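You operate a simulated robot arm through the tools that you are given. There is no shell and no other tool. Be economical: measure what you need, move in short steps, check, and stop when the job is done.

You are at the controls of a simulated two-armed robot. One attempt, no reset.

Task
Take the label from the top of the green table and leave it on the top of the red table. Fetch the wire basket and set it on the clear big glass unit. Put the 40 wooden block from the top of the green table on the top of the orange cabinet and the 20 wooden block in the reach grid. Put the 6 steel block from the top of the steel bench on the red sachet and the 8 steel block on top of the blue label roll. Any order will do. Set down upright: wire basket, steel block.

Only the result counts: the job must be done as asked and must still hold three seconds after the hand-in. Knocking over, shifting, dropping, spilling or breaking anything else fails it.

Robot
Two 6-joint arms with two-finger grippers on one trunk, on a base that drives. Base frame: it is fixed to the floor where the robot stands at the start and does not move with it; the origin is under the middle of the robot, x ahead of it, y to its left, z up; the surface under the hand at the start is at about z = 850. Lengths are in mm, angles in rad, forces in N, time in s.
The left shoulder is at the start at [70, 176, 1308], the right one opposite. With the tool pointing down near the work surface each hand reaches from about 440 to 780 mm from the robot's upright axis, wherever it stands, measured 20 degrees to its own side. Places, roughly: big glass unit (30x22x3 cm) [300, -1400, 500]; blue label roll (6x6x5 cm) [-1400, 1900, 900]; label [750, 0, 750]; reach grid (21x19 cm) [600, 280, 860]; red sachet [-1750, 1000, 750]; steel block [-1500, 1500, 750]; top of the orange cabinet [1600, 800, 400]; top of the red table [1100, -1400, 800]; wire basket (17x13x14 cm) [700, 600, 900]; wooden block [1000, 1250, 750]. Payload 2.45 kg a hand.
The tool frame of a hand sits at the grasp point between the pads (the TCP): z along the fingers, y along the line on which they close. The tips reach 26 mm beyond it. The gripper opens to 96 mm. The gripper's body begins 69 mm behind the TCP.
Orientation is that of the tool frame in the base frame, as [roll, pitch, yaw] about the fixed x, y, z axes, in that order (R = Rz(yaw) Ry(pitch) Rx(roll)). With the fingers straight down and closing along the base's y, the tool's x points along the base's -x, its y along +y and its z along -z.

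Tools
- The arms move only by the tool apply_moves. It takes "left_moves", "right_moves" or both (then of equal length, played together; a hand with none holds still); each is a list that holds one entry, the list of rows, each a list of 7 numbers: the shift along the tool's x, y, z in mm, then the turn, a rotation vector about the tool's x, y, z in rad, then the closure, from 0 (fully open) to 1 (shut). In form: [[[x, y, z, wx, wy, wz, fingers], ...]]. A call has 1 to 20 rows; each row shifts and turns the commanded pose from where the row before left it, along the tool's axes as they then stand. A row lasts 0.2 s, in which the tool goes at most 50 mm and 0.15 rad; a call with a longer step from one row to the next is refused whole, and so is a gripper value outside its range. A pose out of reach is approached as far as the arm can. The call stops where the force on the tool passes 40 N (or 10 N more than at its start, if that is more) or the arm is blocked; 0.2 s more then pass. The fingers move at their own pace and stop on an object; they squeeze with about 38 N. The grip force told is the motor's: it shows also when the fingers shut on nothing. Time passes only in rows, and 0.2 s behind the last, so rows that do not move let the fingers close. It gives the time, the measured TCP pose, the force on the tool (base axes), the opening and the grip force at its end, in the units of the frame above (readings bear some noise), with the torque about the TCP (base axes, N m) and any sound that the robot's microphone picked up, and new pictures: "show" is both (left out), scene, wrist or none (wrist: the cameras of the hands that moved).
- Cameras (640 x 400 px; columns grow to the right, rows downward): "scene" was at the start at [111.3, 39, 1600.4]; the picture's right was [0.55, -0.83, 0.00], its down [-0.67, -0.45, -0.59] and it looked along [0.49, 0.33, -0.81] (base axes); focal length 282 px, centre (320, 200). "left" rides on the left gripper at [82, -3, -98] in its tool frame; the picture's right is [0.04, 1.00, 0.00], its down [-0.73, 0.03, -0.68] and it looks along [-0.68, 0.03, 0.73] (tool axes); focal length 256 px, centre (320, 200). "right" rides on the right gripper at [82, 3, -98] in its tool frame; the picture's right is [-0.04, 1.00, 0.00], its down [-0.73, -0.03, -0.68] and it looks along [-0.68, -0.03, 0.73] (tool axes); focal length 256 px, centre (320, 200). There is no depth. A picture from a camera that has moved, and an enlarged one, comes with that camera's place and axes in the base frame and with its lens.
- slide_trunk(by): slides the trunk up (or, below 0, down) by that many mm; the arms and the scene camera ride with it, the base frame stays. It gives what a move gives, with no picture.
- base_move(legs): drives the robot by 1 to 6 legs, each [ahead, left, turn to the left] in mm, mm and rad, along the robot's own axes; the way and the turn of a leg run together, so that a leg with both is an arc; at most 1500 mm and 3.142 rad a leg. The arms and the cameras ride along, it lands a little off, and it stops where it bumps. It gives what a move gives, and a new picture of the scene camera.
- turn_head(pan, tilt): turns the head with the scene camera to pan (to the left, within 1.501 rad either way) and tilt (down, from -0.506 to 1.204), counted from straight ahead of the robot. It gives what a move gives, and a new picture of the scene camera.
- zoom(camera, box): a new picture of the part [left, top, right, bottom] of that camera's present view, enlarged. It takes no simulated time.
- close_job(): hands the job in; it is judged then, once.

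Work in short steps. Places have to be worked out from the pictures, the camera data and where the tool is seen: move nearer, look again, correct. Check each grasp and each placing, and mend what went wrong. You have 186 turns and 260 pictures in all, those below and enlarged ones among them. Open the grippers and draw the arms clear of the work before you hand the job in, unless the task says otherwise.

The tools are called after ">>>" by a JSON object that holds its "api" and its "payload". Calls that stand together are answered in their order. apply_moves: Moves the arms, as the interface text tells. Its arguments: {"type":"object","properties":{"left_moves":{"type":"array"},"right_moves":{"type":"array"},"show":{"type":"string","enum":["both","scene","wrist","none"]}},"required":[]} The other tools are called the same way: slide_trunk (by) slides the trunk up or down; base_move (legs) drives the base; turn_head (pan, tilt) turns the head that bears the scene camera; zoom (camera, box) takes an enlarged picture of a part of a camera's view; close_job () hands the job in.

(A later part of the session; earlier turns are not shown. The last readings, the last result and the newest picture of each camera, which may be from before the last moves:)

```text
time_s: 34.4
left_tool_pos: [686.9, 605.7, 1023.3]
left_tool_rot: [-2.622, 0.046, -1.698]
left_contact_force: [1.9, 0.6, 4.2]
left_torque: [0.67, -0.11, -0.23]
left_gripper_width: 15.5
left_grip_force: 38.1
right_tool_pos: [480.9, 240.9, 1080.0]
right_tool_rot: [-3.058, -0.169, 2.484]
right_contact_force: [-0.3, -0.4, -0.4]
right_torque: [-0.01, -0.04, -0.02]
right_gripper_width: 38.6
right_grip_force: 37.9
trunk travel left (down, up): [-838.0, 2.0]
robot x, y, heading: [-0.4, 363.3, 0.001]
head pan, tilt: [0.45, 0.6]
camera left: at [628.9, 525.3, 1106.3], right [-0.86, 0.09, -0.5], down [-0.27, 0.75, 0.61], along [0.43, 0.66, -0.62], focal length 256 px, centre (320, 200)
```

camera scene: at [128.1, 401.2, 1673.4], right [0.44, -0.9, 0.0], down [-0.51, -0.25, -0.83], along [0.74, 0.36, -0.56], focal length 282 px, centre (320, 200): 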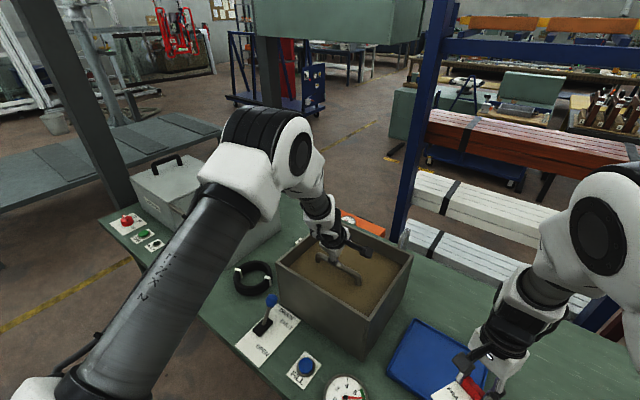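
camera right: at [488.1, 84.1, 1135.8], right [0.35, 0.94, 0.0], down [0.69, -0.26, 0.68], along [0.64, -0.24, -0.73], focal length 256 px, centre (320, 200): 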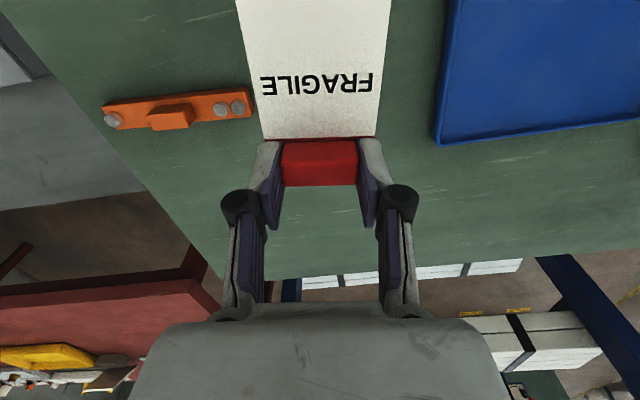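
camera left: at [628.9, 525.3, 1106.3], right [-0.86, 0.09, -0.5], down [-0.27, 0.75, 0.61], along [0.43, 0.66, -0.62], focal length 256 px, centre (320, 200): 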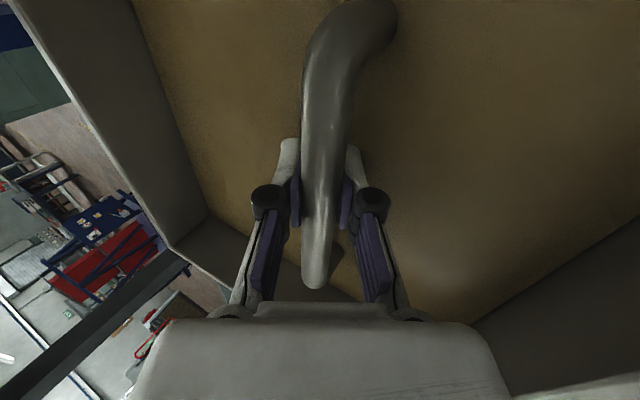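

Gripped. I lift straight up in steady steps.

>>> {"api": "apply_moves", "payload": {"left_moves": [[[-0.8, -7.5, -13, 0, 0, 0, 1], [-0.8, -7.5, -13, 0, 0, 0, 1], [-0.8, -7.5, -13, 0, 0, 0, 1], [-0.8, -7.5, -13, 0, 0, 0, 1], [-0.8, -7.5, -13, 0, 0, 0, 1], [-0.8, -7.5, -13, 0, 0, 0, 1], [-0.8, -7.5, -13, 0, 0, 0, 1], [-0.8, -7.5, -13, 0, 0, 0, 1]]], "show": "both"}}

```text
time_s: 36.2
left_tool_pos: [685.0, 602.5, 1128.5]
left_tool_rot: [-2.62, 0.053, -1.691]
left_contact_force: [-0.1, -0.3, -2.6]
left_torque: [-0.02, -0.04, -0.05]
left_gripper_width: 15.6
left_grip_force: 38.1
left hand out of reach, approached as far as the arm can: row 6, 7
right_tool_pos: [481.3, 242.5, 1080.2]
right_tool_rot: [-3.058, -0.169, 2.486]
right_contact_force: [-0.5, 1.0, 0.0]
right_torque: [0.0, 0.0, 0.0]
right_gripper_width: 38.6
right_grip_force: 38.1
trunk travel left (down, up): [-838.0, 2.0]
robot x, y, heading: [-0.8, 363.6, 0.013]
head pan, tilt: [0.45, 0.6]
camera scene: at [128.3, 401.1, 1673.4], right [0.44, -0.9, 0.0], down [-0.51, -0.25, -0.83], along [0.74, 0.36, -0.56], focal length 282 px, centre (320, 200)
camera left: at [627.6, 522.2, 1210.8], right [-0.86, 0.09, -0.5], down [-0.28, 0.74, 0.61], along [0.43, 0.66, -0.61], focal length 256 px, centre (320, 200)
```

scene: 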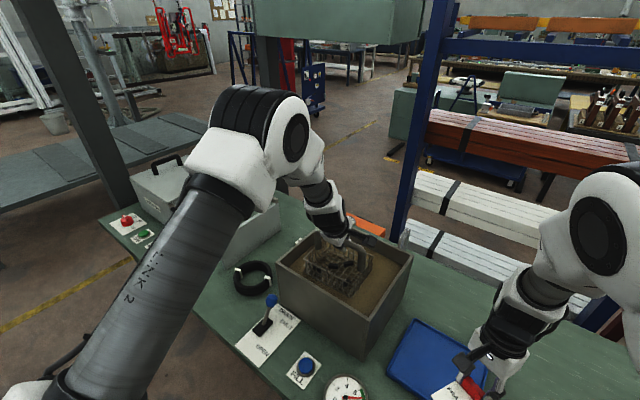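
left: 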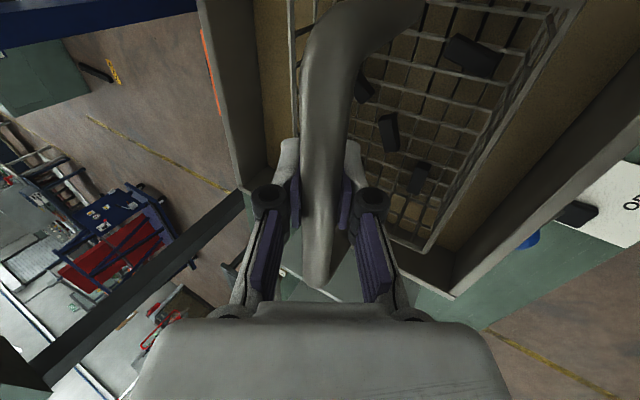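

The basket with some dark parts hangs level and light (2.6 N). I continue lifting.

>>> {"api": "apply_moves", "payload": {"left_moves": [[[-0.8, -7.5, -13, 0, 0, 0, 1], [-0.8, -7.5, -13, 0, 0, 0, 1], [-0.8, -7.5, -13, 0, 0, 0, 1], [-0.8, -7.5, -13, 0, 0, 0, 1], [-0.8, -7.5, -13, 0, 0, 0, 1], [-0.8, -7.5, -13, 0, 0, 0, 1], [-0.8, -7.5, -13, 0, 0, 0, 1], [-0.8, -7.5, -13, 0, 0, 0, 1], [-0.8, -7.5, -13, 0, 0, 0, 1]]], "show": "both"}}

```text
time_s: 38.2
left_tool_pos: [685.9, 604.6, 1263.4]
left_tool_rot: [-2.618, 0.051, -1.692]
left_contact_force: [-0.6, 0.2, -2.7]
left_torque: [-0.06, -0.02, 0.01]
left_gripper_width: 15.6
left_grip_force: 37.9
right_tool_pos: [481.4, 241.1, 1081.3]
right_tool_rot: [-3.054, -0.169, 2.484]
right_contact_force: [-1.1, 0.2, 0.4]
right_torque: [0.0, 0.0, -0.04]
right_gripper_width: 38.7
right_grip_force: 37.3
trunk travel left (down, up): [-838.0, 2.0]
robot x, y, heading: [-1.7, 362.5, 0.007]
head pan, tilt: [0.45, 0.6]
camera scene: at [128.7, 401.4, 1673.3], right [0.44, -0.9, 0.0], down [-0.51, -0.25, -0.82], along [0.74, 0.36, -0.57], focal length 282 px, centre (320, 200)
camera left: at [628.7, 523.2, 1345.1], right [-0.86, 0.09, -0.5], down [-0.28, 0.74, 0.61], along [0.43, 0.66, -0.61], focal length 256 px, centre (320, 200)
```

scene: 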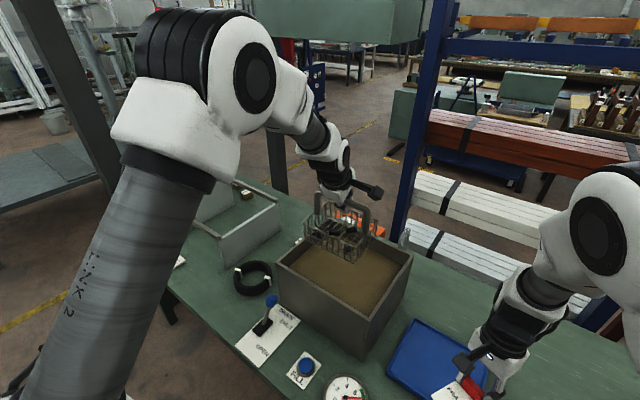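
left: 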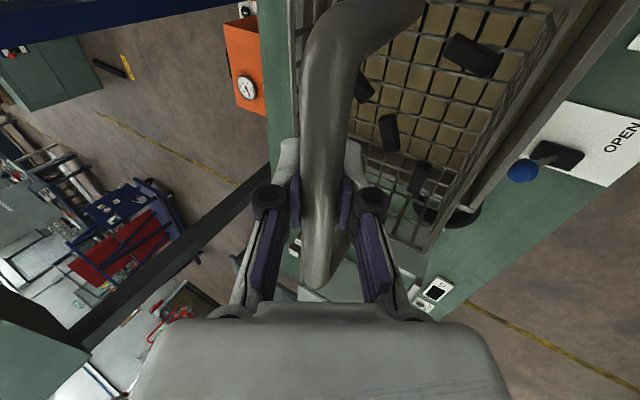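

I check the clearance of the basket bottom against the vat wall.

>>> {"api": "zoom", "payload": {"camera": "scene", "box": [260, 180, 420, 280]}}

```text
4.00 times, centred on (340, 230) of scene
camera zoom: at [128.7, 401.4, 1673.3], right [0.44, -0.9, 0.0], down [-0.51, -0.25, -0.82], along [0.74, 0.36, -0.57], focal length 1128 px, centre (240, 80)
```

zoom: 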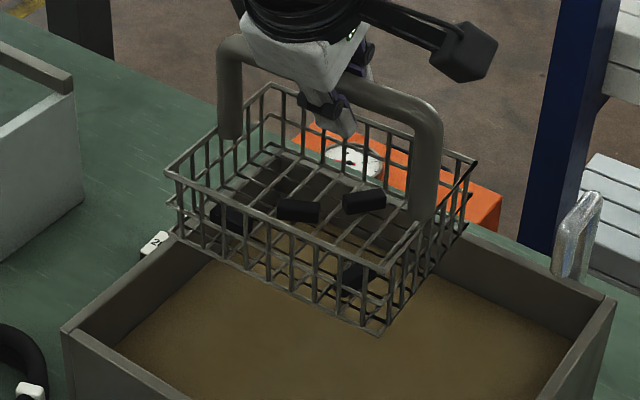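

The basket is well clear. I drive back, then right toward the grey table, keeping hands high, and then look.

>>> {"api": "base_move", "payload": {"legs": [[-500, 0, 0], [0, -930, 0], [0, -930, 0], [0, 0, -0.17]]}}

>>> {"api": "turn_head", "payload": {"pan": 0.0, "tilt": 0.9}}

```text
time_s: 50.8
left_tool_pos: [243.7, -1379.4, 1261.3]
left_tool_rot: [-2.621, 0.05, -1.843]
left_contact_force: [-0.6, -0.8, -2.8]
left_torque: [-0.05, 0.02, 0.01]
left_gripper_width: 15.7
left_grip_force: 38.0
right_tool_pos: [-13.5, -1706.2, 1078.2]
right_tool_rot: [-3.055, -0.168, 2.333]
right_contact_force: [-0.3, -0.1, -0.1]
right_torque: [-0.03, -0.01, 0.04]
right_gripper_width: 38.6
right_grip_force: 38.1
trunk travel left (down, up): [-838.0, 2.0]
robot x, y, heading: [-470.8, -1511.5, -0.149]
head pan, tilt: [0.45, 0.6]
camera scene: at [-336.9, -1494.7, 1673.2], right [0.3, -0.95, 0.0], down [-0.54, -0.17, -0.82], along [0.79, 0.25, -0.57], focal length 282 px, centre (320, 200)
```

scene: 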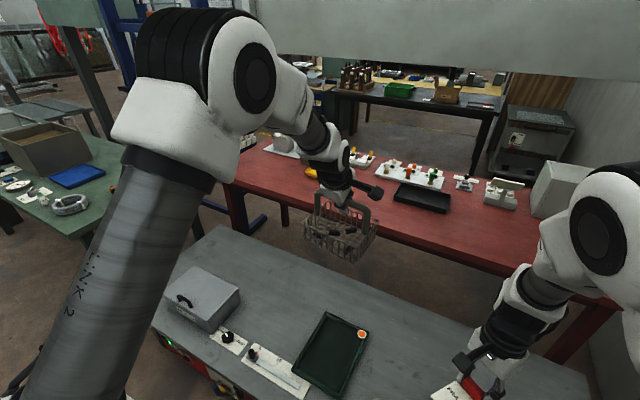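

```text
time_s: 51.7
left_tool_pos: [244.1, -1382.0, 1262.2]
left_tool_rot: [-2.623, 0.053, -1.847]
left_contact_force: [0.1, 0.0, -2.7]
left_torque: [-0.01, 0.01, -0.04]
left_gripper_width: 15.9
left_grip_force: 38.3
right_tool_pos: [-13.2, -1710.7, 1081.2]
right_tool_rot: [-3.058, -0.172, 2.334]
right_contact_force: [-0.3, 0.3, -0.1]
right_torque: [-0.03, -0.01, 0.02]
right_gripper_width: 38.8
right_grip_force: 37.2
trunk travel left (down, up): [-838.0, 2.0]
robot x, y, heading: [-471.3, -1515.0, -0.15]
head pan, tilt: [0.0, 0.901]
camera scene: at [-346.9, -1535.8, 1648.5], right [-0.15, -0.99, 0.0], down [-0.78, 0.11, -0.62], along [0.61, -0.09, -0.78], focal length 282 px, centre (320, 200)
```

scene: 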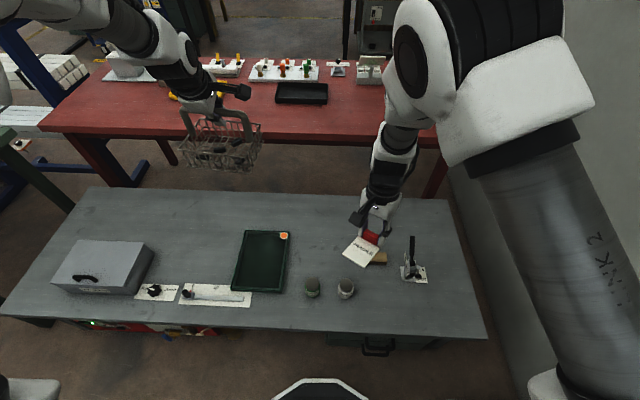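

Glass unit centre computed at about (277,-1358), top z≈465, axes matching the basket. I advance the base 100 mm (and 28 left) and lower the trunk 380 mm.

>>> {"api": "base_move", "payload": {"legs": [[100, 28, 0]]}}

>>> {"api": "slide_trunk", "payload": {"by": -380}}

>>> {"api": "turn_head", "payload": {"pan": 0.3, "tilt": 0.8}}

```text
time_s: 52.9
left_tool_pos: [343.7, -1369.2, 1263.1]
left_tool_rot: [-2.619, 0.054, -1.844]
left_contact_force: [0.1, -0.7, -2.9]
left_torque: [0.02, -0.02, 0.0]
left_gripper_width: 15.5
left_grip_force: 38.3
right_tool_pos: [89.1, -1696.8, 1082.4]
right_tool_rot: [-3.06, -0.168, 2.332]
right_contact_force: [-1.4, 0.0, -0.7]
right_torque: [0.01, -0.07, 0.01]
right_gripper_width: 38.9
right_grip_force: 38.2
trunk travel left (down, up): [-838.0, 2.0]
robot x, y, heading: [-370.7, -1502.8, -0.146]
head pan, tilt: [0.0, 0.901]
camera scene: at [-247.4, -1523.0, 1648.9], right [-0.15, -0.99, 0.0], down [-0.77, 0.11, -0.62], along [0.62, -0.09, -0.78], focal length 282 px, centre (320, 200)
```

scene: 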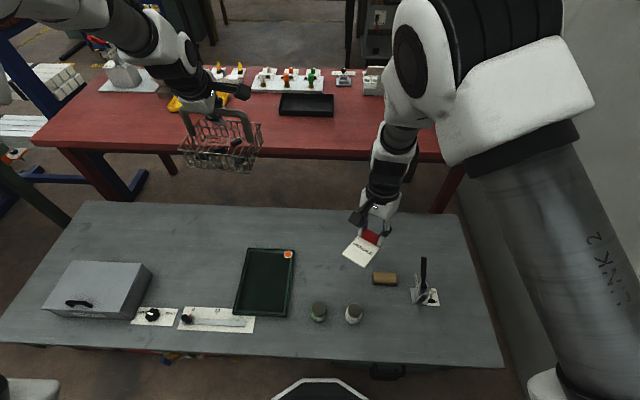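

```text
time_s: 56.6
left_tool_pos: [347.2, -1368.9, 883.4]
left_tool_rot: [-2.62, 0.052, -1.846]
left_contact_force: [-0.5, -0.3, -2.2]
left_torque: [0.0, -0.02, -0.02]
left_gripper_width: 15.5
left_grip_force: 38.3
right_tool_pos: [89.8, -1695.6, 700.9]
right_tool_rot: [-3.055, -0.171, 2.333]
right_contact_force: [-0.3, 0.0, 0.0]
right_torque: [-0.01, -0.02, 0.01]
right_gripper_width: 38.6
right_grip_force: 38.0
trunk travel left (down, up): [-458.0, 382.0]
robot x, y, heading: [-371.4, -1503.2, -0.144]
head pan, tilt: [0.0, 0.901]
```

```text
time_s: 57.4
left_tool_pos: [347.9, -1367.8, 881.2]
left_tool_rot: [-2.621, 0.052, -1.846]
left_contact_force: [-0.8, -0.3, -2.6]
left_torque: [-0.03, 0.03, -0.02]
left_gripper_width: 15.6
left_grip_force: 38.0
right_tool_pos: [89.8, -1695.8, 700.0]
right_tool_rot: [-3.054, -0.172, 2.333]
right_contact_force: [0.6, 0.0, -0.6]
right_torque: [-0.03, -0.04, -0.01]
right_gripper_width: 38.6
right_grip_force: 38.1
trunk travel left (down, up): [-458.0, 382.0]
robot x, y, heading: [-365.0, -1500.3, -0.149]
head pan, tilt: [0.3, 0.799]
camera scene: at [-238.3, -1499.0, 1276.4], right [0.15, -0.99, 0.0], down [-0.71, -0.11, -0.7], along [0.69, 0.11, -0.72], focal length 282 px, centre (320, 200)
```

scene: 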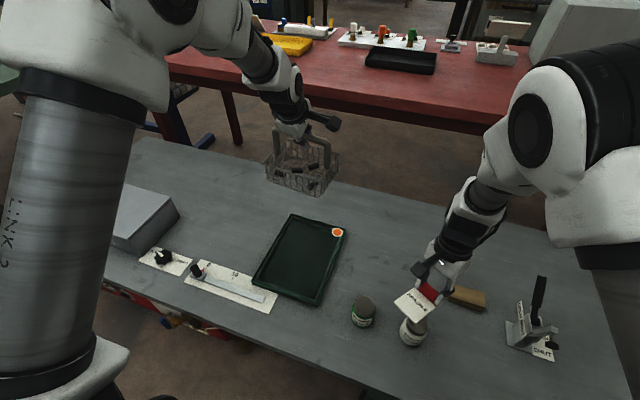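

I move the basket over the glass (268,-1356) at TCP z≈702 first.

>>> {"api": "apply_moves", "payload": {"left_moves": [[[3.9, 31.6, 23.2, 0, 0, 0, 1], [3.9, 31.6, 23.2, 0, 0, 0, 1], [3.9, 31.6, 23.2, 0, 0, 0, 1], [3.9, 31.6, 23.2, 0, 0, 0, 1], [3.9, 31.6, 23.2, 0, 0, 0, 1], [0, 0, 0, 0, 0, 0, 1]]], "show": "both"}}

```text
time_s: 58.8
left_tool_pos: [284.1, -1369.1, 736.7]
left_tool_rot: [-2.626, 0.045, -1.851]
left_contact_force: [0.4, 0.7, -3.0]
left_torque: [-0.05, -0.01, 0.02]
left_gripper_width: 15.5
left_grip_force: 37.6
left hand out of reach, approached as far as the arm can: row 3, 4, 5
right_tool_pos: [89.2, -1695.6, 700.6]
right_tool_rot: [-3.056, -0.17, 2.333]
right_contact_force: [-0.1, -0.5, -0.9]
right_torque: [-0.03, -0.03, 0.0]
right_gripper_width: 38.8
right_grip_force: 38.2
trunk travel left (down, up): [-458.0, 382.0]
robot x, y, heading: [-370.6, -1507.8, -0.145]
head pan, tilt: [0.3, 0.799]
camera scene: at [-239.0, -1498.5, 1276.5], right [0.15, -0.99, 0.0], down [-0.71, -0.11, -0.7], along [0.69, 0.11, -0.72], focal length 282 px, centre (320, 200)
camera left: at [214.6, -1439.6, 819.7], right [-0.84, 0.22, -0.49], down [-0.15, 0.78, 0.61], along [0.52, 0.58, -0.62], focal length 256 px, centre (320, 200)
```

scene: 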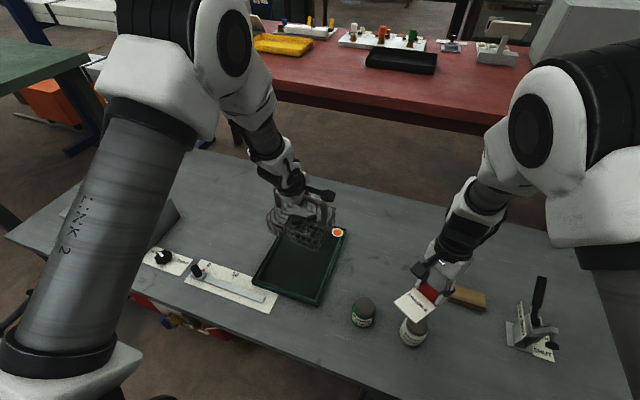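
left: 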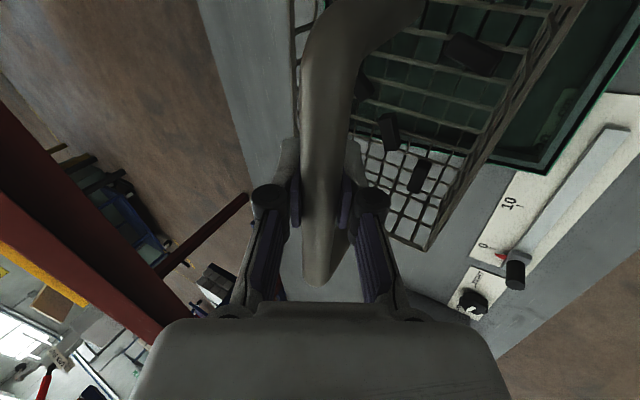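

The hand is 17 mm off and the arm hits its limit inward; I'll shift the base slightly and lower by trunk. First I move the right hand (with label) forward away from the jar beneath it.

>>> {"api": "apply_moves", "payload": {"right_moves": [[[-24, 25, 0, 0, 0, 0, 1], [-24, 25, 0, 0, 0, 0, 1], [-24, 25, 0, 0, 0, 0, 1], [-24, 25, -10, 0, 0, 0, 1]]], "show": "none"}}

>>> {"api": "base_move", "payload": {"legs": [[-18, 11, 0]]}}

>>> {"api": "slide_trunk", "payload": {"by": -80}}

>>> {"api": "turn_head", "payload": {"pan": 0.35, "tilt": 0.8}}

```text
time_s: 59.8
left_tool_pos: [284.5, -1369.3, 735.6]
left_tool_rot: [-2.627, 0.043, -1.849]
left_contact_force: [0.3, 0.2, -2.7]
left_torque: [-0.01, -0.03, 0.0]
left_gripper_width: 15.7
left_grip_force: 38.3
right_tool_pos: [227.7, -1696.4, 684.9]
right_tool_rot: [-3.055, -0.17, 2.336]
right_contact_force: [0.7, 1.0, -0.2]
right_torque: [0.02, 0.01, 0.02]
right_gripper_width: 38.5
right_grip_force: 38.1
trunk travel left (down, up): [-458.0, 382.0]
robot x, y, heading: [-368.8, -1500.0, -0.145]
head pan, tilt: [0.3, 0.799]
```

```text
time_s: 60.6
left_tool_pos: [267.7, -1355.4, 736.0]
left_tool_rot: [-2.626, 0.043, -1.851]
left_contact_force: [0.2, -0.3, -3.0]
left_torque: [-0.02, -0.03, 0.02]
left_gripper_width: 15.3
left_grip_force: 38.3
right_tool_pos: [212.2, -1680.7, 686.5]
right_tool_rot: [-3.057, -0.168, 2.333]
right_contact_force: [0.0, -0.4, -0.6]
right_torque: [-0.02, 0.0, 0.02]
right_gripper_width: 38.8
right_grip_force: 38.8
trunk travel left (down, up): [-458.0, 382.0]
robot x, y, heading: [-386.1, -1489.3, -0.148]
head pan, tilt: [0.3, 0.799]
camera scene: at [-254.5, -1485.1, 1276.4], right [0.15, -0.99, 0.0], down [-0.71, -0.11, -0.7], along [0.69, 0.11, -0.72], focal length 282 px, centre (320, 200)
```

scene: 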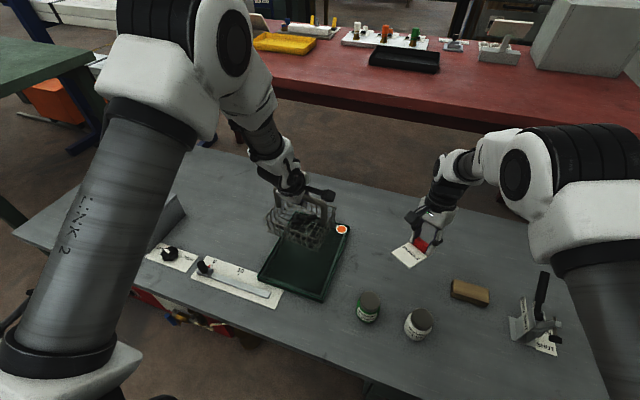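

```text
time_s: 61.7
left_tool_pos: [266.6, -1356.0, 657.8]
left_tool_rot: [-2.626, 0.043, -1.85]
left_contact_force: [0.1, -0.2, -2.3]
left_torque: [-0.03, -0.02, 0.01]
left_gripper_width: 15.7
left_grip_force: 37.8
right_tool_pos: [210.9, -1682.7, 605.8]
right_tool_rot: [-3.056, -0.168, 2.333]
right_contact_force: [-0.8, 0.4, -0.1]
right_torque: [0.0, -0.03, -0.02]
right_gripper_width: 38.6
right_grip_force: 38.2
trunk travel left (down, up): [-378.0, 462.0]
robot x, y, heading: [-383.3, -1490.4, -0.151]
head pan, tilt: [0.3, 0.799]
```

```text
time_s: 62.4
left_tool_pos: [267.9, -1356.4, 655.7]
left_tool_rot: [-2.624, 0.044, -1.848]
left_contact_force: [0.0, 0.9, -3.9]
left_torque: [-0.02, 0.0, 0.03]
left_gripper_width: 15.6
left_grip_force: 38.1
right_tool_pos: [211.9, -1681.5, 605.7]
right_tool_rot: [-3.055, -0.168, 2.333]
right_contact_force: [-0.2, -0.3, -0.3]
right_torque: [-0.03, -0.05, -0.02]
right_gripper_width: 38.7
right_grip_force: 37.5
trunk travel left (down, up): [-378.0, 462.0]
robot x, y, heading: [-378.6, -1487.9, -0.139]
head pan, tilt: [0.351, 0.799]
camera scene: at [-254.9, -1481.7, 1196.4], right [0.2, -0.98, 0.0], down [-0.7, -0.15, -0.7], along [0.68, 0.14, -0.72], focal length 282 px, centre (320, 200)
```

scene: 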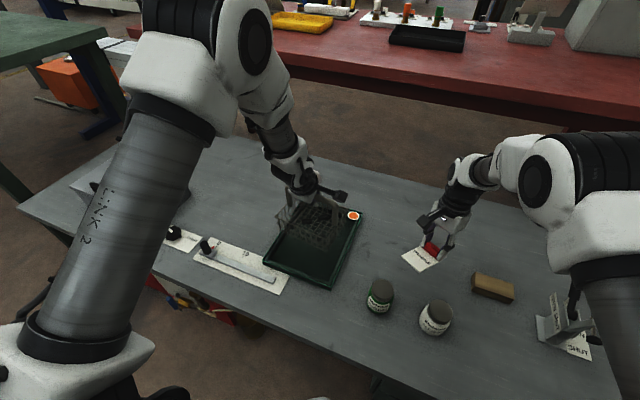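

Zoom to check the basket over the glass.

>>> {"api": "zoom", "payload": {"camera": "scene", "box": [240, 170, 400, 300]}}

>>> {"api": "zoom", "payload": {"camera": "left", "box": [160, 0, 640, 300]}}

```text
3.08 times, centred on (320, 235) of scene
camera zoom: at [-254.9, -1481.7, 1196.4], right [0.2, -0.98, 0.0], down [-0.7, -0.15, -0.7], along [0.68, 0.14, -0.72], focal length 867 px, centre (320, 92)
```

zoom: 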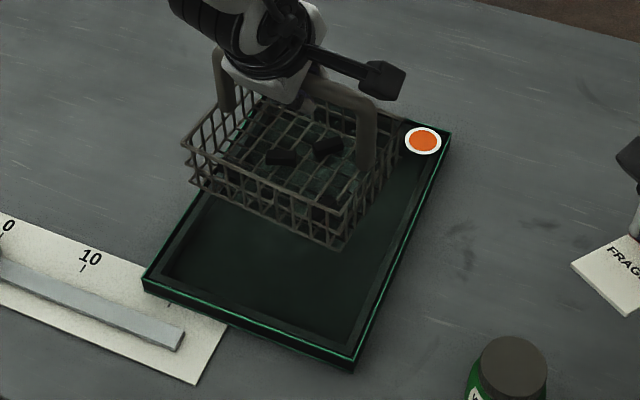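

```text
1.33 times, centred on (400, 150) of left
camera zoom: at [199.4, -1426.7, 739.6], right [-0.84, 0.22, -0.49], down [-0.15, 0.78, 0.61], along [0.52, 0.59, -0.62], focal length 341 px, centre (213, 267)
```

zoom: 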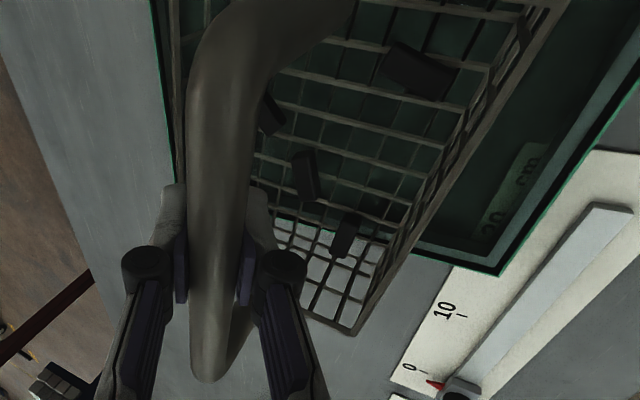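

Basket is centred on the glass within ~10 mm; bottom about 60 mm above. I lower the trunk in stages watching the force.

>>> {"api": "slide_trunk", "payload": {"by": -45}}

>>> {"api": "zoom", "payload": {"camera": "scene", "box": [260, 150, 420, 280]}}

```text
time_s: 63.2
left_tool_pos: [267.1, -1357.2, 609.7]
left_tool_rot: [-2.624, 0.044, -1.85]
left_contact_force: [-0.5, 0.0, -2.4]
left_torque: [-0.02, -0.03, -0.01]
left_gripper_width: 15.6
left_grip_force: 38.0
right_tool_pos: [212.8, -1681.7, 561.2]
right_tool_rot: [-3.056, -0.169, 2.333]
right_contact_force: [0.5, 0.2, 0.1]
right_torque: [0.03, -0.04, 0.02]
right_gripper_width: 38.7
right_grip_force: 38.1
trunk travel left (down, up): [-333.0, 507.0]
robot x, y, heading: [-385.4, -1487.0, -0.148]
head pan, tilt: [0.351, 0.799]
```

```text
3.08 times, centred on (340, 215) of scene
camera zoom: at [-255.4, -1481.6, 1151.5], right [0.2, -0.98, 0.0], down [-0.7, -0.15, -0.7], along [0.68, 0.14, -0.72], focal length 867 px, centre (258, 154)
```

zoom: 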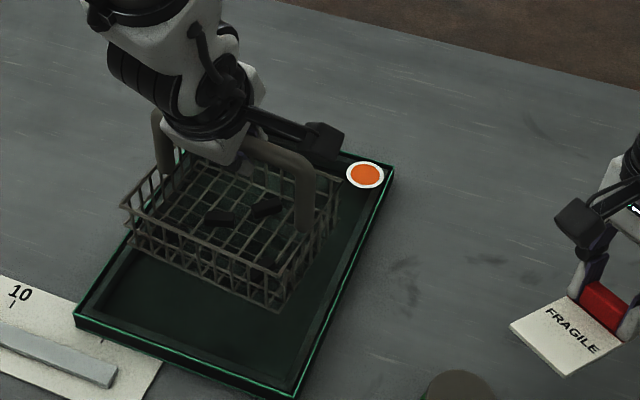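

Now fine lowering with the arm, about 8 mm.

>>> {"api": "apply_moves", "payload": {"left_moves": [[[0.2, 2, 3.5, 0, 0, 0, 1], [0.2, 2, 3.5, 0, 0, 0, 1], [0, 0, 0, 0, 0, 0, 1]]], "show": "none"}}

```text
time_s: 64.0
left_tool_pos: [267.6, -1357.1, 603.3]
left_tool_rot: [-2.627, 0.04, -1.853]
left_contact_force: [0.1, 0.8, -3.2]
left_torque: [-0.04, 0.0, 0.0]
left_gripper_width: 15.4
left_grip_force: 37.8
right_tool_pos: [213.0, -1683.0, 560.9]
right_tool_rot: [-3.054, -0.17, 2.333]
right_contact_force: [0.0, -0.1, -0.7]
right_torque: [0.0, -0.02, -0.01]
right_gripper_width: 38.8
right_grip_force: 38.0
trunk travel left (down, up): [-333.0, 507.0]
robot x, y, heading: [-383.1, -1488.9, -0.146]
head pan, tilt: [0.351, 0.799]
```

Still free-hanging; I lower 6 mm more by trunk.

>>> {"api": "slide_trunk", "payload": {"by": -6}}

```text
time_s: 64.6
left_tool_pos: [269.0, -1357.4, 599.5]
left_tool_rot: [-2.623, 0.04, -1.853]
left_contact_force: [1.5, -2.3, 10.3]
left_torque: [1.0, -0.17, 0.08]
left_gripper_width: 15.7
left_grip_force: 37.9
right_tool_pos: [211.7, -1683.3, 554.8]
right_tool_rot: [-3.057, -0.169, 2.332]
right_contact_force: [-0.2, -0.7, 0.5]
right_torque: [-0.02, -0.01, 0.0]
right_gripper_width: 38.8
right_grip_force: 38.0
trunk travel left (down, up): [-327.0, 513.0]
robot x, y, heading: [-386.9, -1490.9, -0.149]
head pan, tilt: [0.351, 0.799]
```

Contact made (10 N). I open the fingers moderately and check.

>>> {"api": "apply_moves", "payload": {"left_moves": [[[0, 0, -1, 0, 0, 0, 0.75], [0, 0, 0, 0, 0, 0, 0.6], [0, 0, 0, 0, 0, 0, 0.45], [0, 0, 0, 0, 0, 0, 0.45]]], "show": "both"}}

```text
time_s: 65.6
left_tool_pos: [266.9, -1355.6, 599.0]
left_tool_rot: [-2.627, 0.04, -1.855]
left_contact_force: [-0.3, -0.9, 0.4]
left_torque: [0.01, 0.01, -0.02]
left_gripper_width: 52.8
left_grip_force: 0.1
right_tool_pos: [211.7, -1682.4, 554.7]
right_tool_rot: [-3.056, -0.169, 2.334]
right_contact_force: [-0.4, -0.1, 0.3]
right_torque: [0.01, -0.01, -0.01]
right_gripper_width: 38.7
right_grip_force: 38.5
trunk travel left (down, up): [-327.0, 513.0]
robot x, y, heading: [-383.0, -1488.5, -0.146]
head pan, tilt: [0.351, 0.799]
camera scene: at [-255.3, -1481.7, 1145.4], right [0.2, -0.98, 0.0], down [-0.7, -0.15, -0.7], along [0.68, 0.14, -0.72], focal length 282 px, centre (320, 200)
camera left: at [198.3, -1426.2, 682.4], right [-0.84, 0.22, -0.49], down [-0.15, 0.78, 0.61], along [0.52, 0.58, -0.63], focal length 256 px, centre (320, 200)
```

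scene: 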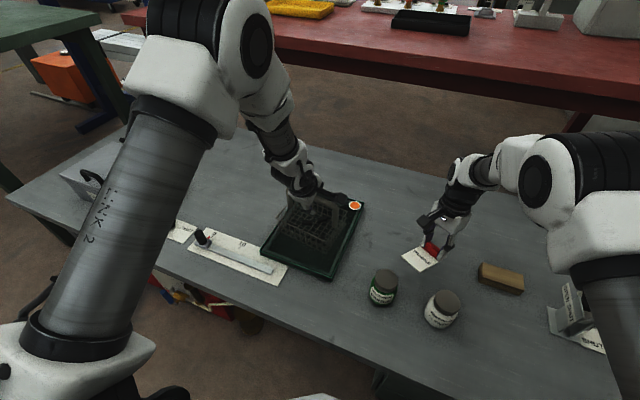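
left: 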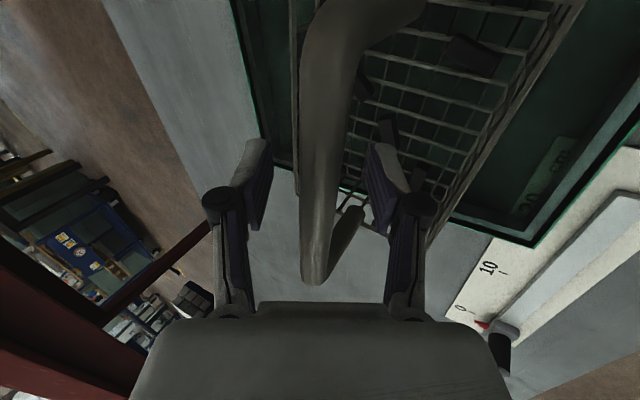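

Released; I withdraw along the tool axis, then raise the trunk and inspect.

>>> {"api": "apply_moves", "payload": {"left_moves": [[[0, 0, -20, 0, 0, 0, 0.45], [0, 0, -25, 0, 0, 0, 0.45], [0, 0, -30, 0, 0, 0, 0.45]]], "show": "wrist"}}

```text
time_s: 66.4
left_tool_pos: [229.6, -1349.8, 663.9]
left_tool_rot: [-2.627, 0.04, -1.853]
left_contact_force: [-0.1, 0.0, -0.4]
left_torque: [-0.01, -0.04, -0.01]
left_gripper_width: 53.0
left_grip_force: 0.0
right_tool_pos: [211.4, -1680.4, 555.7]
right_tool_rot: [-3.057, -0.169, 2.334]
right_contact_force: [-0.2, -0.3, -0.7]
right_torque: [0.01, -0.04, 0.0]
right_gripper_width: 38.7
right_grip_force: 38.0
trunk travel left (down, up): [-327.0, 513.0]
robot x, y, heading: [-383.0, -1486.9, -0.146]
head pan, tilt: [0.351, 0.799]
camera left: at [160.8, -1418.8, 747.8], right [-0.84, 0.22, -0.49], down [-0.15, 0.78, 0.61], along [0.52, 0.58, -0.62], focal length 256 px, centre (320, 200)
```

left: 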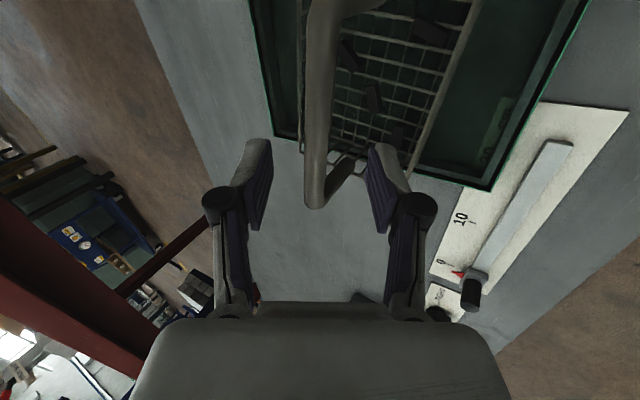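

Now up with the trunk and look at the result from above.

>>> {"api": "slide_trunk", "payload": {"by": 300}}

>>> {"api": "zoom", "payload": {"camera": "left", "box": [160, 0, 640, 300]}}

>>> {"api": "turn_head", "payload": {"pan": 0.3, "tilt": 1.0}}

```text
time_s: 69.4
left_tool_pos: [229.9, -1348.6, 963.5]
left_tool_rot: [-2.625, 0.041, -1.854]
left_contact_force: [-0.6, -0.8, 0.6]
left_torque: [-0.02, 0.0, 0.06]
left_gripper_width: 52.7
left_grip_force: 0.0
right_tool_pos: [213.0, -1681.0, 853.7]
right_tool_rot: [-3.056, -0.168, 2.335]
right_contact_force: [0.4, 0.6, -0.8]
right_torque: [-0.01, -0.02, -0.06]
right_gripper_width: 38.7
right_grip_force: 38.0
trunk travel left (down, up): [-627.0, 213.0]
robot x, y, heading: [-384.5, -1489.4, -0.148]
head pan, tilt: [0.351, 0.799]
```

```text
1.33 times, centred on (400, 150) of left
camera zoom: at [161.7, -1418.8, 1046.9], right [-0.84, 0.22, -0.49], down [-0.15, 0.78, 0.61], along [0.52, 0.58, -0.63], focal length 341 px, centre (213, 267)
```

zoom: 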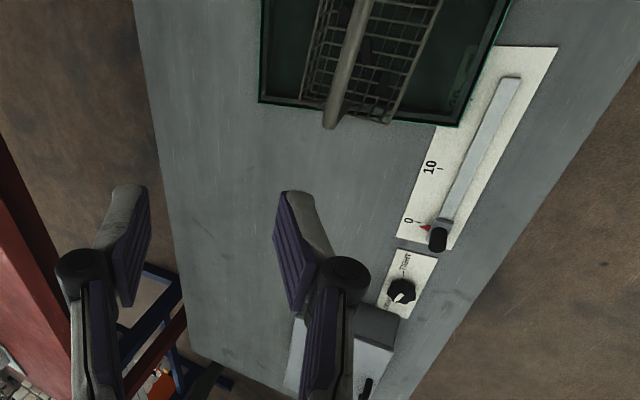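

```text
time_s: 70.1
left_tool_pos: [229.2, -1349.3, 963.0]
left_tool_rot: [-2.627, 0.039, -1.854]
left_contact_force: [-0.9, 0.4, 0.0]
left_torque: [-0.02, 0.01, 0.0]
left_gripper_width: 52.9
left_grip_force: 0.0
right_tool_pos: [212.0, -1683.3, 854.3]
right_tool_rot: [-3.056, -0.169, 2.333]
right_contact_force: [0.4, -0.1, -0.9]
right_torque: [-0.02, -0.01, 0.0]
right_gripper_width: 38.5
right_grip_force: 37.8
trunk travel left (down, up): [-627.0, 213.0]
robot x, y, heading: [-386.8, -1490.8, -0.149]
head pan, tilt: [0.3, 1.0]
camera scene: at [-265.4, -1487.4, 1430.4], right [0.15, -0.99, 0.0], down [-0.83, -0.13, -0.54], along [0.53, 0.08, -0.84], focal length 282 px, centre (320, 200)
```

scene: 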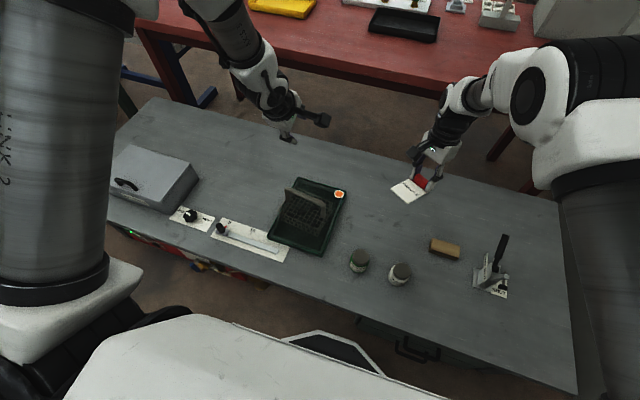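

Zoom on the basket.

>>> {"api": "zoom", "payload": {"camera": "scene", "box": [255, 165, 365, 265]}}

```text
4.00 times, centred on (310, 215) of scene
camera zoom: at [-265.4, -1487.4, 1430.4], right [0.15, -0.99, 0.0], down [-0.83, -0.13, -0.54], along [0.53, 0.08, -0.84], focal length 1128 px, centre (360, 140)
```

zoom: 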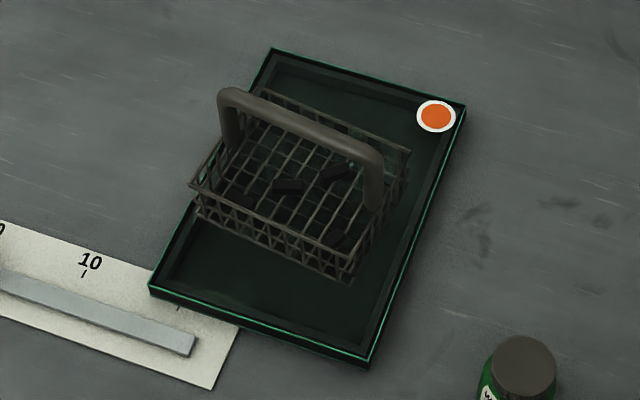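

The basket stands on the glass. Next: steel bench in the west. I raise the trunk, back off, drive north and turn around to face the bench.

>>> {"api": "slide_trunk", "payload": {"by": 205}}

>>> {"api": "base_move", "payload": {"legs": [[-300, 0, 0], [0, 1400, 0], [0, 0, 1.5]]}}

>>> {"api": "turn_head", "payload": {"pan": 0.7, "tilt": 0.5}}

```text
time_s: 72.3
left_tool_pos: [229.3, -1349.1, 1167.9]
left_tool_rot: [-2.626, 0.04, -1.852]
left_contact_force: [0.6, 0.3, -0.9]
left_torque: [0.01, 0.03, -0.02]
left_gripper_width: 52.7
left_grip_force: 0.1
right_tool_pos: [211.7, -1682.7, 1059.2]
right_tool_rot: [-3.056, -0.169, 2.333]
right_contact_force: [0.5, 0.6, -0.4]
right_torque: [0.01, -0.01, 0.0]
right_gripper_width: 38.9
right_grip_force: 38.3
trunk travel left (down, up): [-832.0, 8.0]
robot x, y, heading: [-384.0, -1489.1, -0.151]
head pan, tilt: [0.3, 1.0]
```

```text
time_s: 84.5
left_tool_pos: [-580.3, 545.3, 1168.2]
left_tool_rot: [-2.626, 0.039, -0.356]
left_contact_force: [-0.1, 0.8, 0.1]
left_torque: [0.0, 0.05, -0.01]
left_gripper_width: 52.9
left_grip_force: 0.0
right_tool_pos: [-248.1, 502.6, 1059.8]
right_tool_rot: [-3.055, -0.169, -2.453]
right_contact_force: [0.3, -0.9, -0.7]
right_torque: [0.01, 0.03, 0.04]
right_gripper_width: 38.8
right_grip_force: 38.0
trunk travel left (down, up): [-832.0, 8.0]
robot x, y, heading: [-487.8, -76.8, 1.346]
head pan, tilt: [0.3, 1.0]
camera scene: at [-479.9, 39.4, 1635.3], right [1.0, 0.08, 0.0], down [0.07, -0.84, -0.54], along [-0.04, 0.54, -0.84], focal length 282 px, centre (320, 200)
```

scene: 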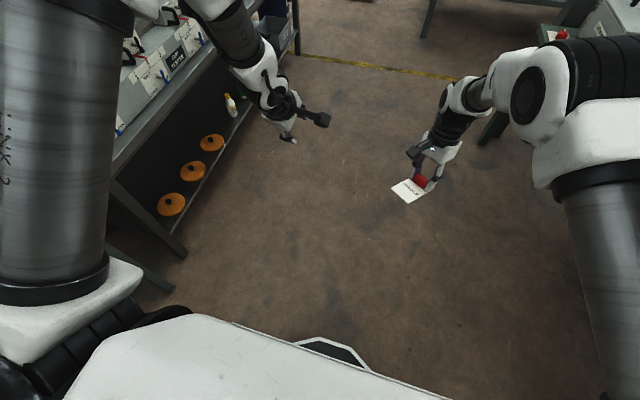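

```text
time_s: 85.4
left_tool_pos: [-579.7, 544.4, 1168.8]
left_tool_rot: [-2.626, 0.039, -0.357]
left_contact_force: [-0.7, -0.1, -0.8]
left_torque: [0.03, 0.02, -0.01]
left_gripper_width: 52.6
left_grip_force: 0.2
right_tool_pos: [-249.0, 503.8, 1059.6]
right_tool_rot: [-3.057, -0.17, -2.451]
right_contact_force: [0.0, -0.8, 0.2]
right_torque: [0.01, 0.0, -0.01]
right_gripper_width: 38.5
right_grip_force: 37.7
trunk travel left (down, up): [-832.0, 8.0]
robot x, y, heading: [-479.7, -78.2, 1.348]
head pan, tilt: [0.7, 0.499]
camera scene: at [-516.6, 50.7, 1676.3], right [0.89, 0.46, 0.0], down [0.22, -0.43, -0.88], along [-0.4, 0.78, -0.48], focal length 282 px, centre (320, 200)
```

scene: 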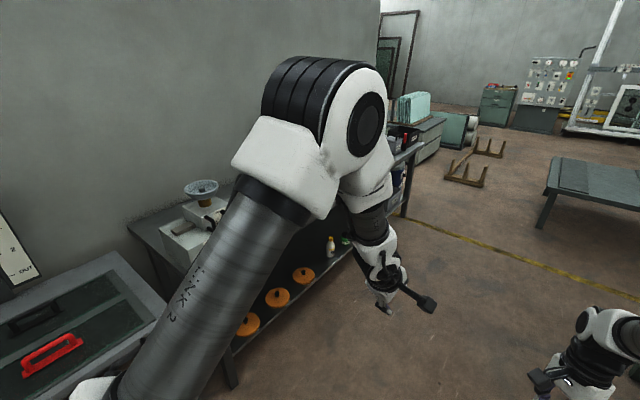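

I drive north-east a bit to (-350,1250), clear of the bench, and turn to face it.

>>> {"api": "base_move", "payload": {"legs": [[1324, 167, 0], [0, 0, 1.545]]}}

>>> {"api": "turn_head", "payload": {"pan": 0.0, "tilt": 0.6}}

```text
time_s: 95.8
left_tool_pos: [-979.9, 1167.6, 1167.7]
left_tool_rot: [-2.624, 0.04, 1.186]
left_contact_force: [0.6, -0.5, 0.5]
left_torque: [0.01, 0.02, -0.01]
left_gripper_width: 52.6
left_grip_force: 0.1
right_tool_pos: [-927.9, 1498.0, 1058.9]
right_tool_rot: [-3.056, -0.17, -0.912]
right_contact_force: [0.7, -0.4, 0.1]
right_torque: [-0.02, 0.0, -0.03]
right_gripper_width: 38.6
right_grip_force: 37.5
trunk travel left (down, up): [-832.0, 8.0]
robot x, y, heading: [-354.7, 1245.3, 2.893]
head pan, tilt: [0.7, 0.499]
camera scene: at [-485.5, 1214.7, 1676.4], right [-0.43, 0.9, 0.0], down [0.43, 0.21, -0.88], along [-0.79, -0.38, -0.48], focal length 282 px, centre (320, 200)
```

scene: 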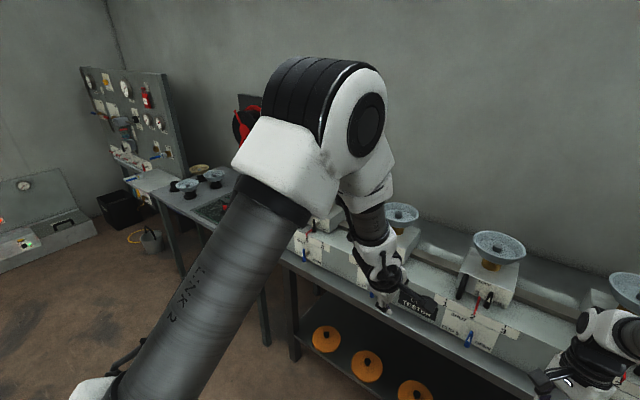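

```text
time_s: 96.9
left_tool_pos: [-980.8, 1167.1, 1167.6]
left_tool_rot: [-2.628, 0.041, 1.185]
left_contact_force: [0.1, 0.0, -0.7]
left_torque: [-0.01, -0.01, 0.03]
left_gripper_width: 53.0
left_grip_force: 0.1
right_tool_pos: [-926.2, 1497.4, 1059.9]
right_tool_rot: [-3.056, -0.169, -0.912]
right_contact_force: [0.2, 0.9, -0.1]
right_torque: [0.03, -0.01, -0.02]
right_gripper_width: 38.5
right_grip_force: 37.7
trunk travel left (down, up): [-832.0, 8.0]
robot x, y, heading: [-353.5, 1242.6, 2.888]
head pan, tilt: [0.0, 0.6]
camera scene: at [-489.2, 1275.8, 1667.3], right [0.25, 0.97, 0.0], down [0.55, -0.14, -0.82], along [-0.8, 0.2, -0.57], focal length 282 px, centre (320, 200)
```

scene: 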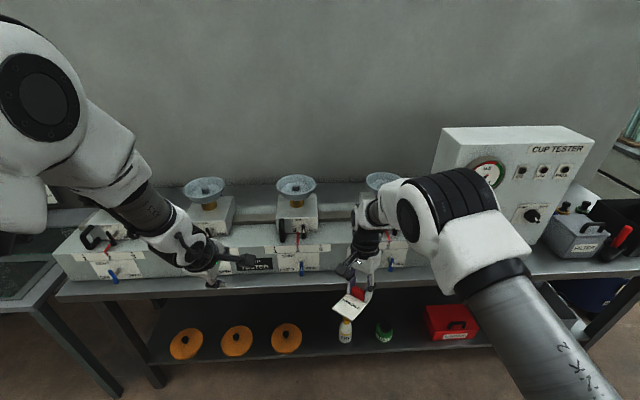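

I zoom on the bench to find the steel blocks, sachet and label roll.

>>> {"api": "zoom", "payload": {"camera": "scene", "box": [0, 140, 320, 340]}}

>>> {"api": "zoom", "payload": {"camera": "scene", "box": [260, 110, 640, 350]}}

>>> {"api": "turn_head", "payload": {"pan": -0.6, "tilt": 0.6}}

```text
2.00 times, centred on (160, 240) of scene
camera zoom: at [-489.2, 1275.8, 1667.3], right [0.25, 0.97, 0.0], down [0.55, -0.14, -0.82], along [-0.8, 0.2, -0.57], focal length 564 px, centre (640, 120)
```

zoom: 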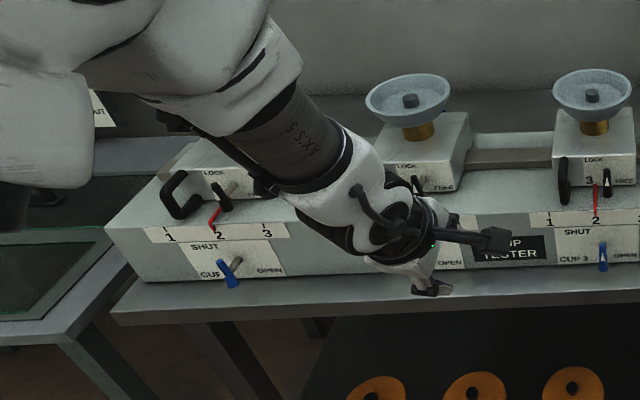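

```text
1.67 times, centred on (450, 230) of scene
camera zoom: at [-489.2, 1275.8, 1667.3], right [0.25, 0.97, 0.0], down [0.55, -0.14, -0.82], along [-0.8, 0.2, -0.57], focal length 470 px, centre (103, 150)
```

zoom: 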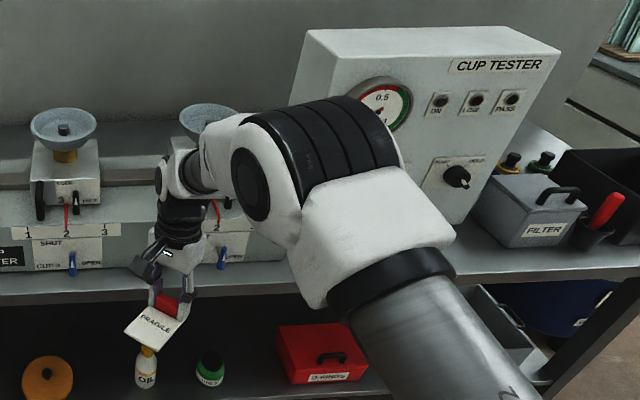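

```text
time_s: 97.9
left_tool_pos: [-979.8, 1167.7, 1166.4]
left_tool_rot: [-2.628, 0.039, 1.185]
left_contact_force: [0.5, 0.0, 0.3]
left_torque: [0.0, 0.01, 0.02]
left_gripper_width: 53.0
left_grip_force: 0.2
right_tool_pos: [-928.0, 1497.1, 1060.3]
right_tool_rot: [-3.055, -0.169, -0.913]
right_contact_force: [0.2, -0.4, 0.1]
right_torque: [-0.03, 0.02, 0.01]
right_gripper_width: 38.7
right_grip_force: 37.8
trunk travel left (down, up): [-832.0, 8.0]
robot x, y, heading: [-356.3, 1244.9, 2.891]
head pan, tilt: [-0.6, 0.6]
camera scene: at [-461.9, 1320.2, 1667.3], right [0.75, 0.66, 0.0], down [0.37, -0.42, -0.82], along [-0.54, 0.62, -0.57], focal length 282 px, centre (320, 200)
```

scene: 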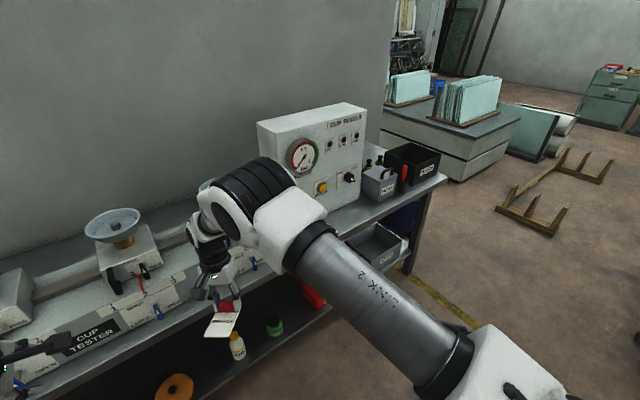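

The arms occlude the spots. I take the wrist cameras' views.

>>> {"api": "apply_moves", "payload": {"left_moves": [[[0, 0, 0, 0, 0, 0, 0.3]]], "right_moves": [[[0, 0, 0, 0, 0, 0, 1]]], "show": "wrist"}}

>>> {"api": "turn_head", "payload": {"pan": 0.35, "tilt": 0.5}}

```text
time_s: 98.3
left_tool_pos: [-980.9, 1166.6, 1168.4]
left_tool_rot: [-2.625, 0.04, 1.186]
left_contact_force: [0.1, -0.8, 0.1]
left_torque: [0.0, 0.0, 0.0]
left_gripper_width: 66.9
left_grip_force: 0.0
right_tool_pos: [-927.8, 1496.6, 1060.4]
right_tool_rot: [-3.056, -0.169, -0.913]
right_contact_force: [0.5, 0.3, -0.8]
right_torque: [0.0, 0.01, -0.03]
right_gripper_width: 38.7
right_grip_force: 37.7
trunk travel left (down, up): [-832.0, 8.0]
robot x, y, heading: [-354.8, 1240.6, 2.892]
head pan, tilt: [-0.6, 0.6]
camera right: at [-896.6, 1440.7, 1167.9], right [-0.8, -0.59, -0.09], down [-0.54, 0.65, 0.55], along [-0.26, 0.49, -0.83], focal length 256 px, centre (320, 200)
camera left: at [-907.0, 1227.8, 1252.0], right [0.81, -0.31, -0.49], down [0.07, -0.79, 0.61], along [-0.58, -0.52, -0.63], focal length 256 px, centre (320, 200)
```

right: 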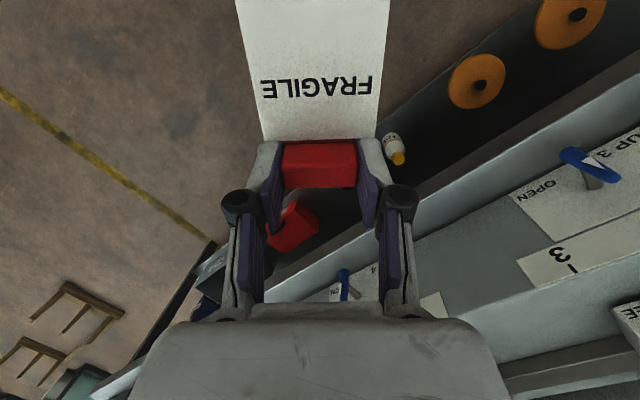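
left: 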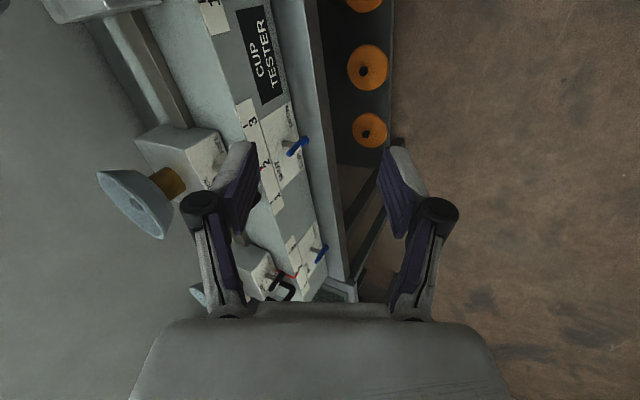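

```text
time_s: 99.5
left_tool_pos: [-979.5, 1167.1, 1168.6]
left_tool_rot: [-2.627, 0.041, 1.185]
left_contact_force: [0.2, 0.0, -0.7]
left_torque: [0.0, -0.02, 0.01]
left_gripper_width: 67.1
left_grip_force: 0.0
right_tool_pos: [-926.9, 1497.3, 1058.8]
right_tool_rot: [-3.057, -0.168, -0.91]
right_contact_force: [-0.9, -0.4, -0.1]
right_torque: [-0.01, 0.0, 0.02]
right_gripper_width: 38.6
right_grip_force: 37.6
trunk travel left (down, up): [-832.0, 8.0]
robot x, y, heading: [-356.8, 1243.2, 2.895]
head pan, tilt: [0.351, 0.499]
camera scene: at [-494.1, 1244.8, 1676.4], right [-0.1, 0.99, 0.0], down [0.48, 0.05, -0.88], along [-0.87, -0.09, -0.48], focal length 282 px, centre (320, 200)
```

scene: 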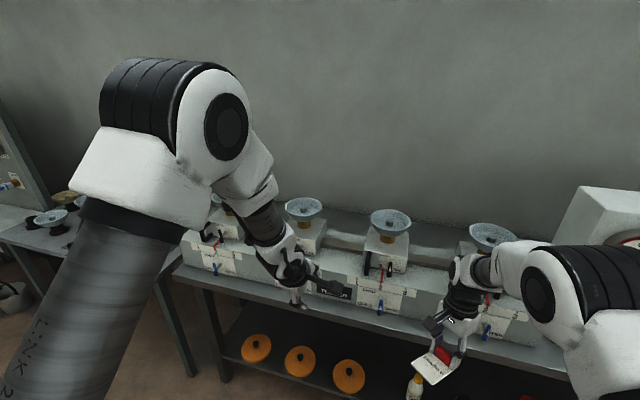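

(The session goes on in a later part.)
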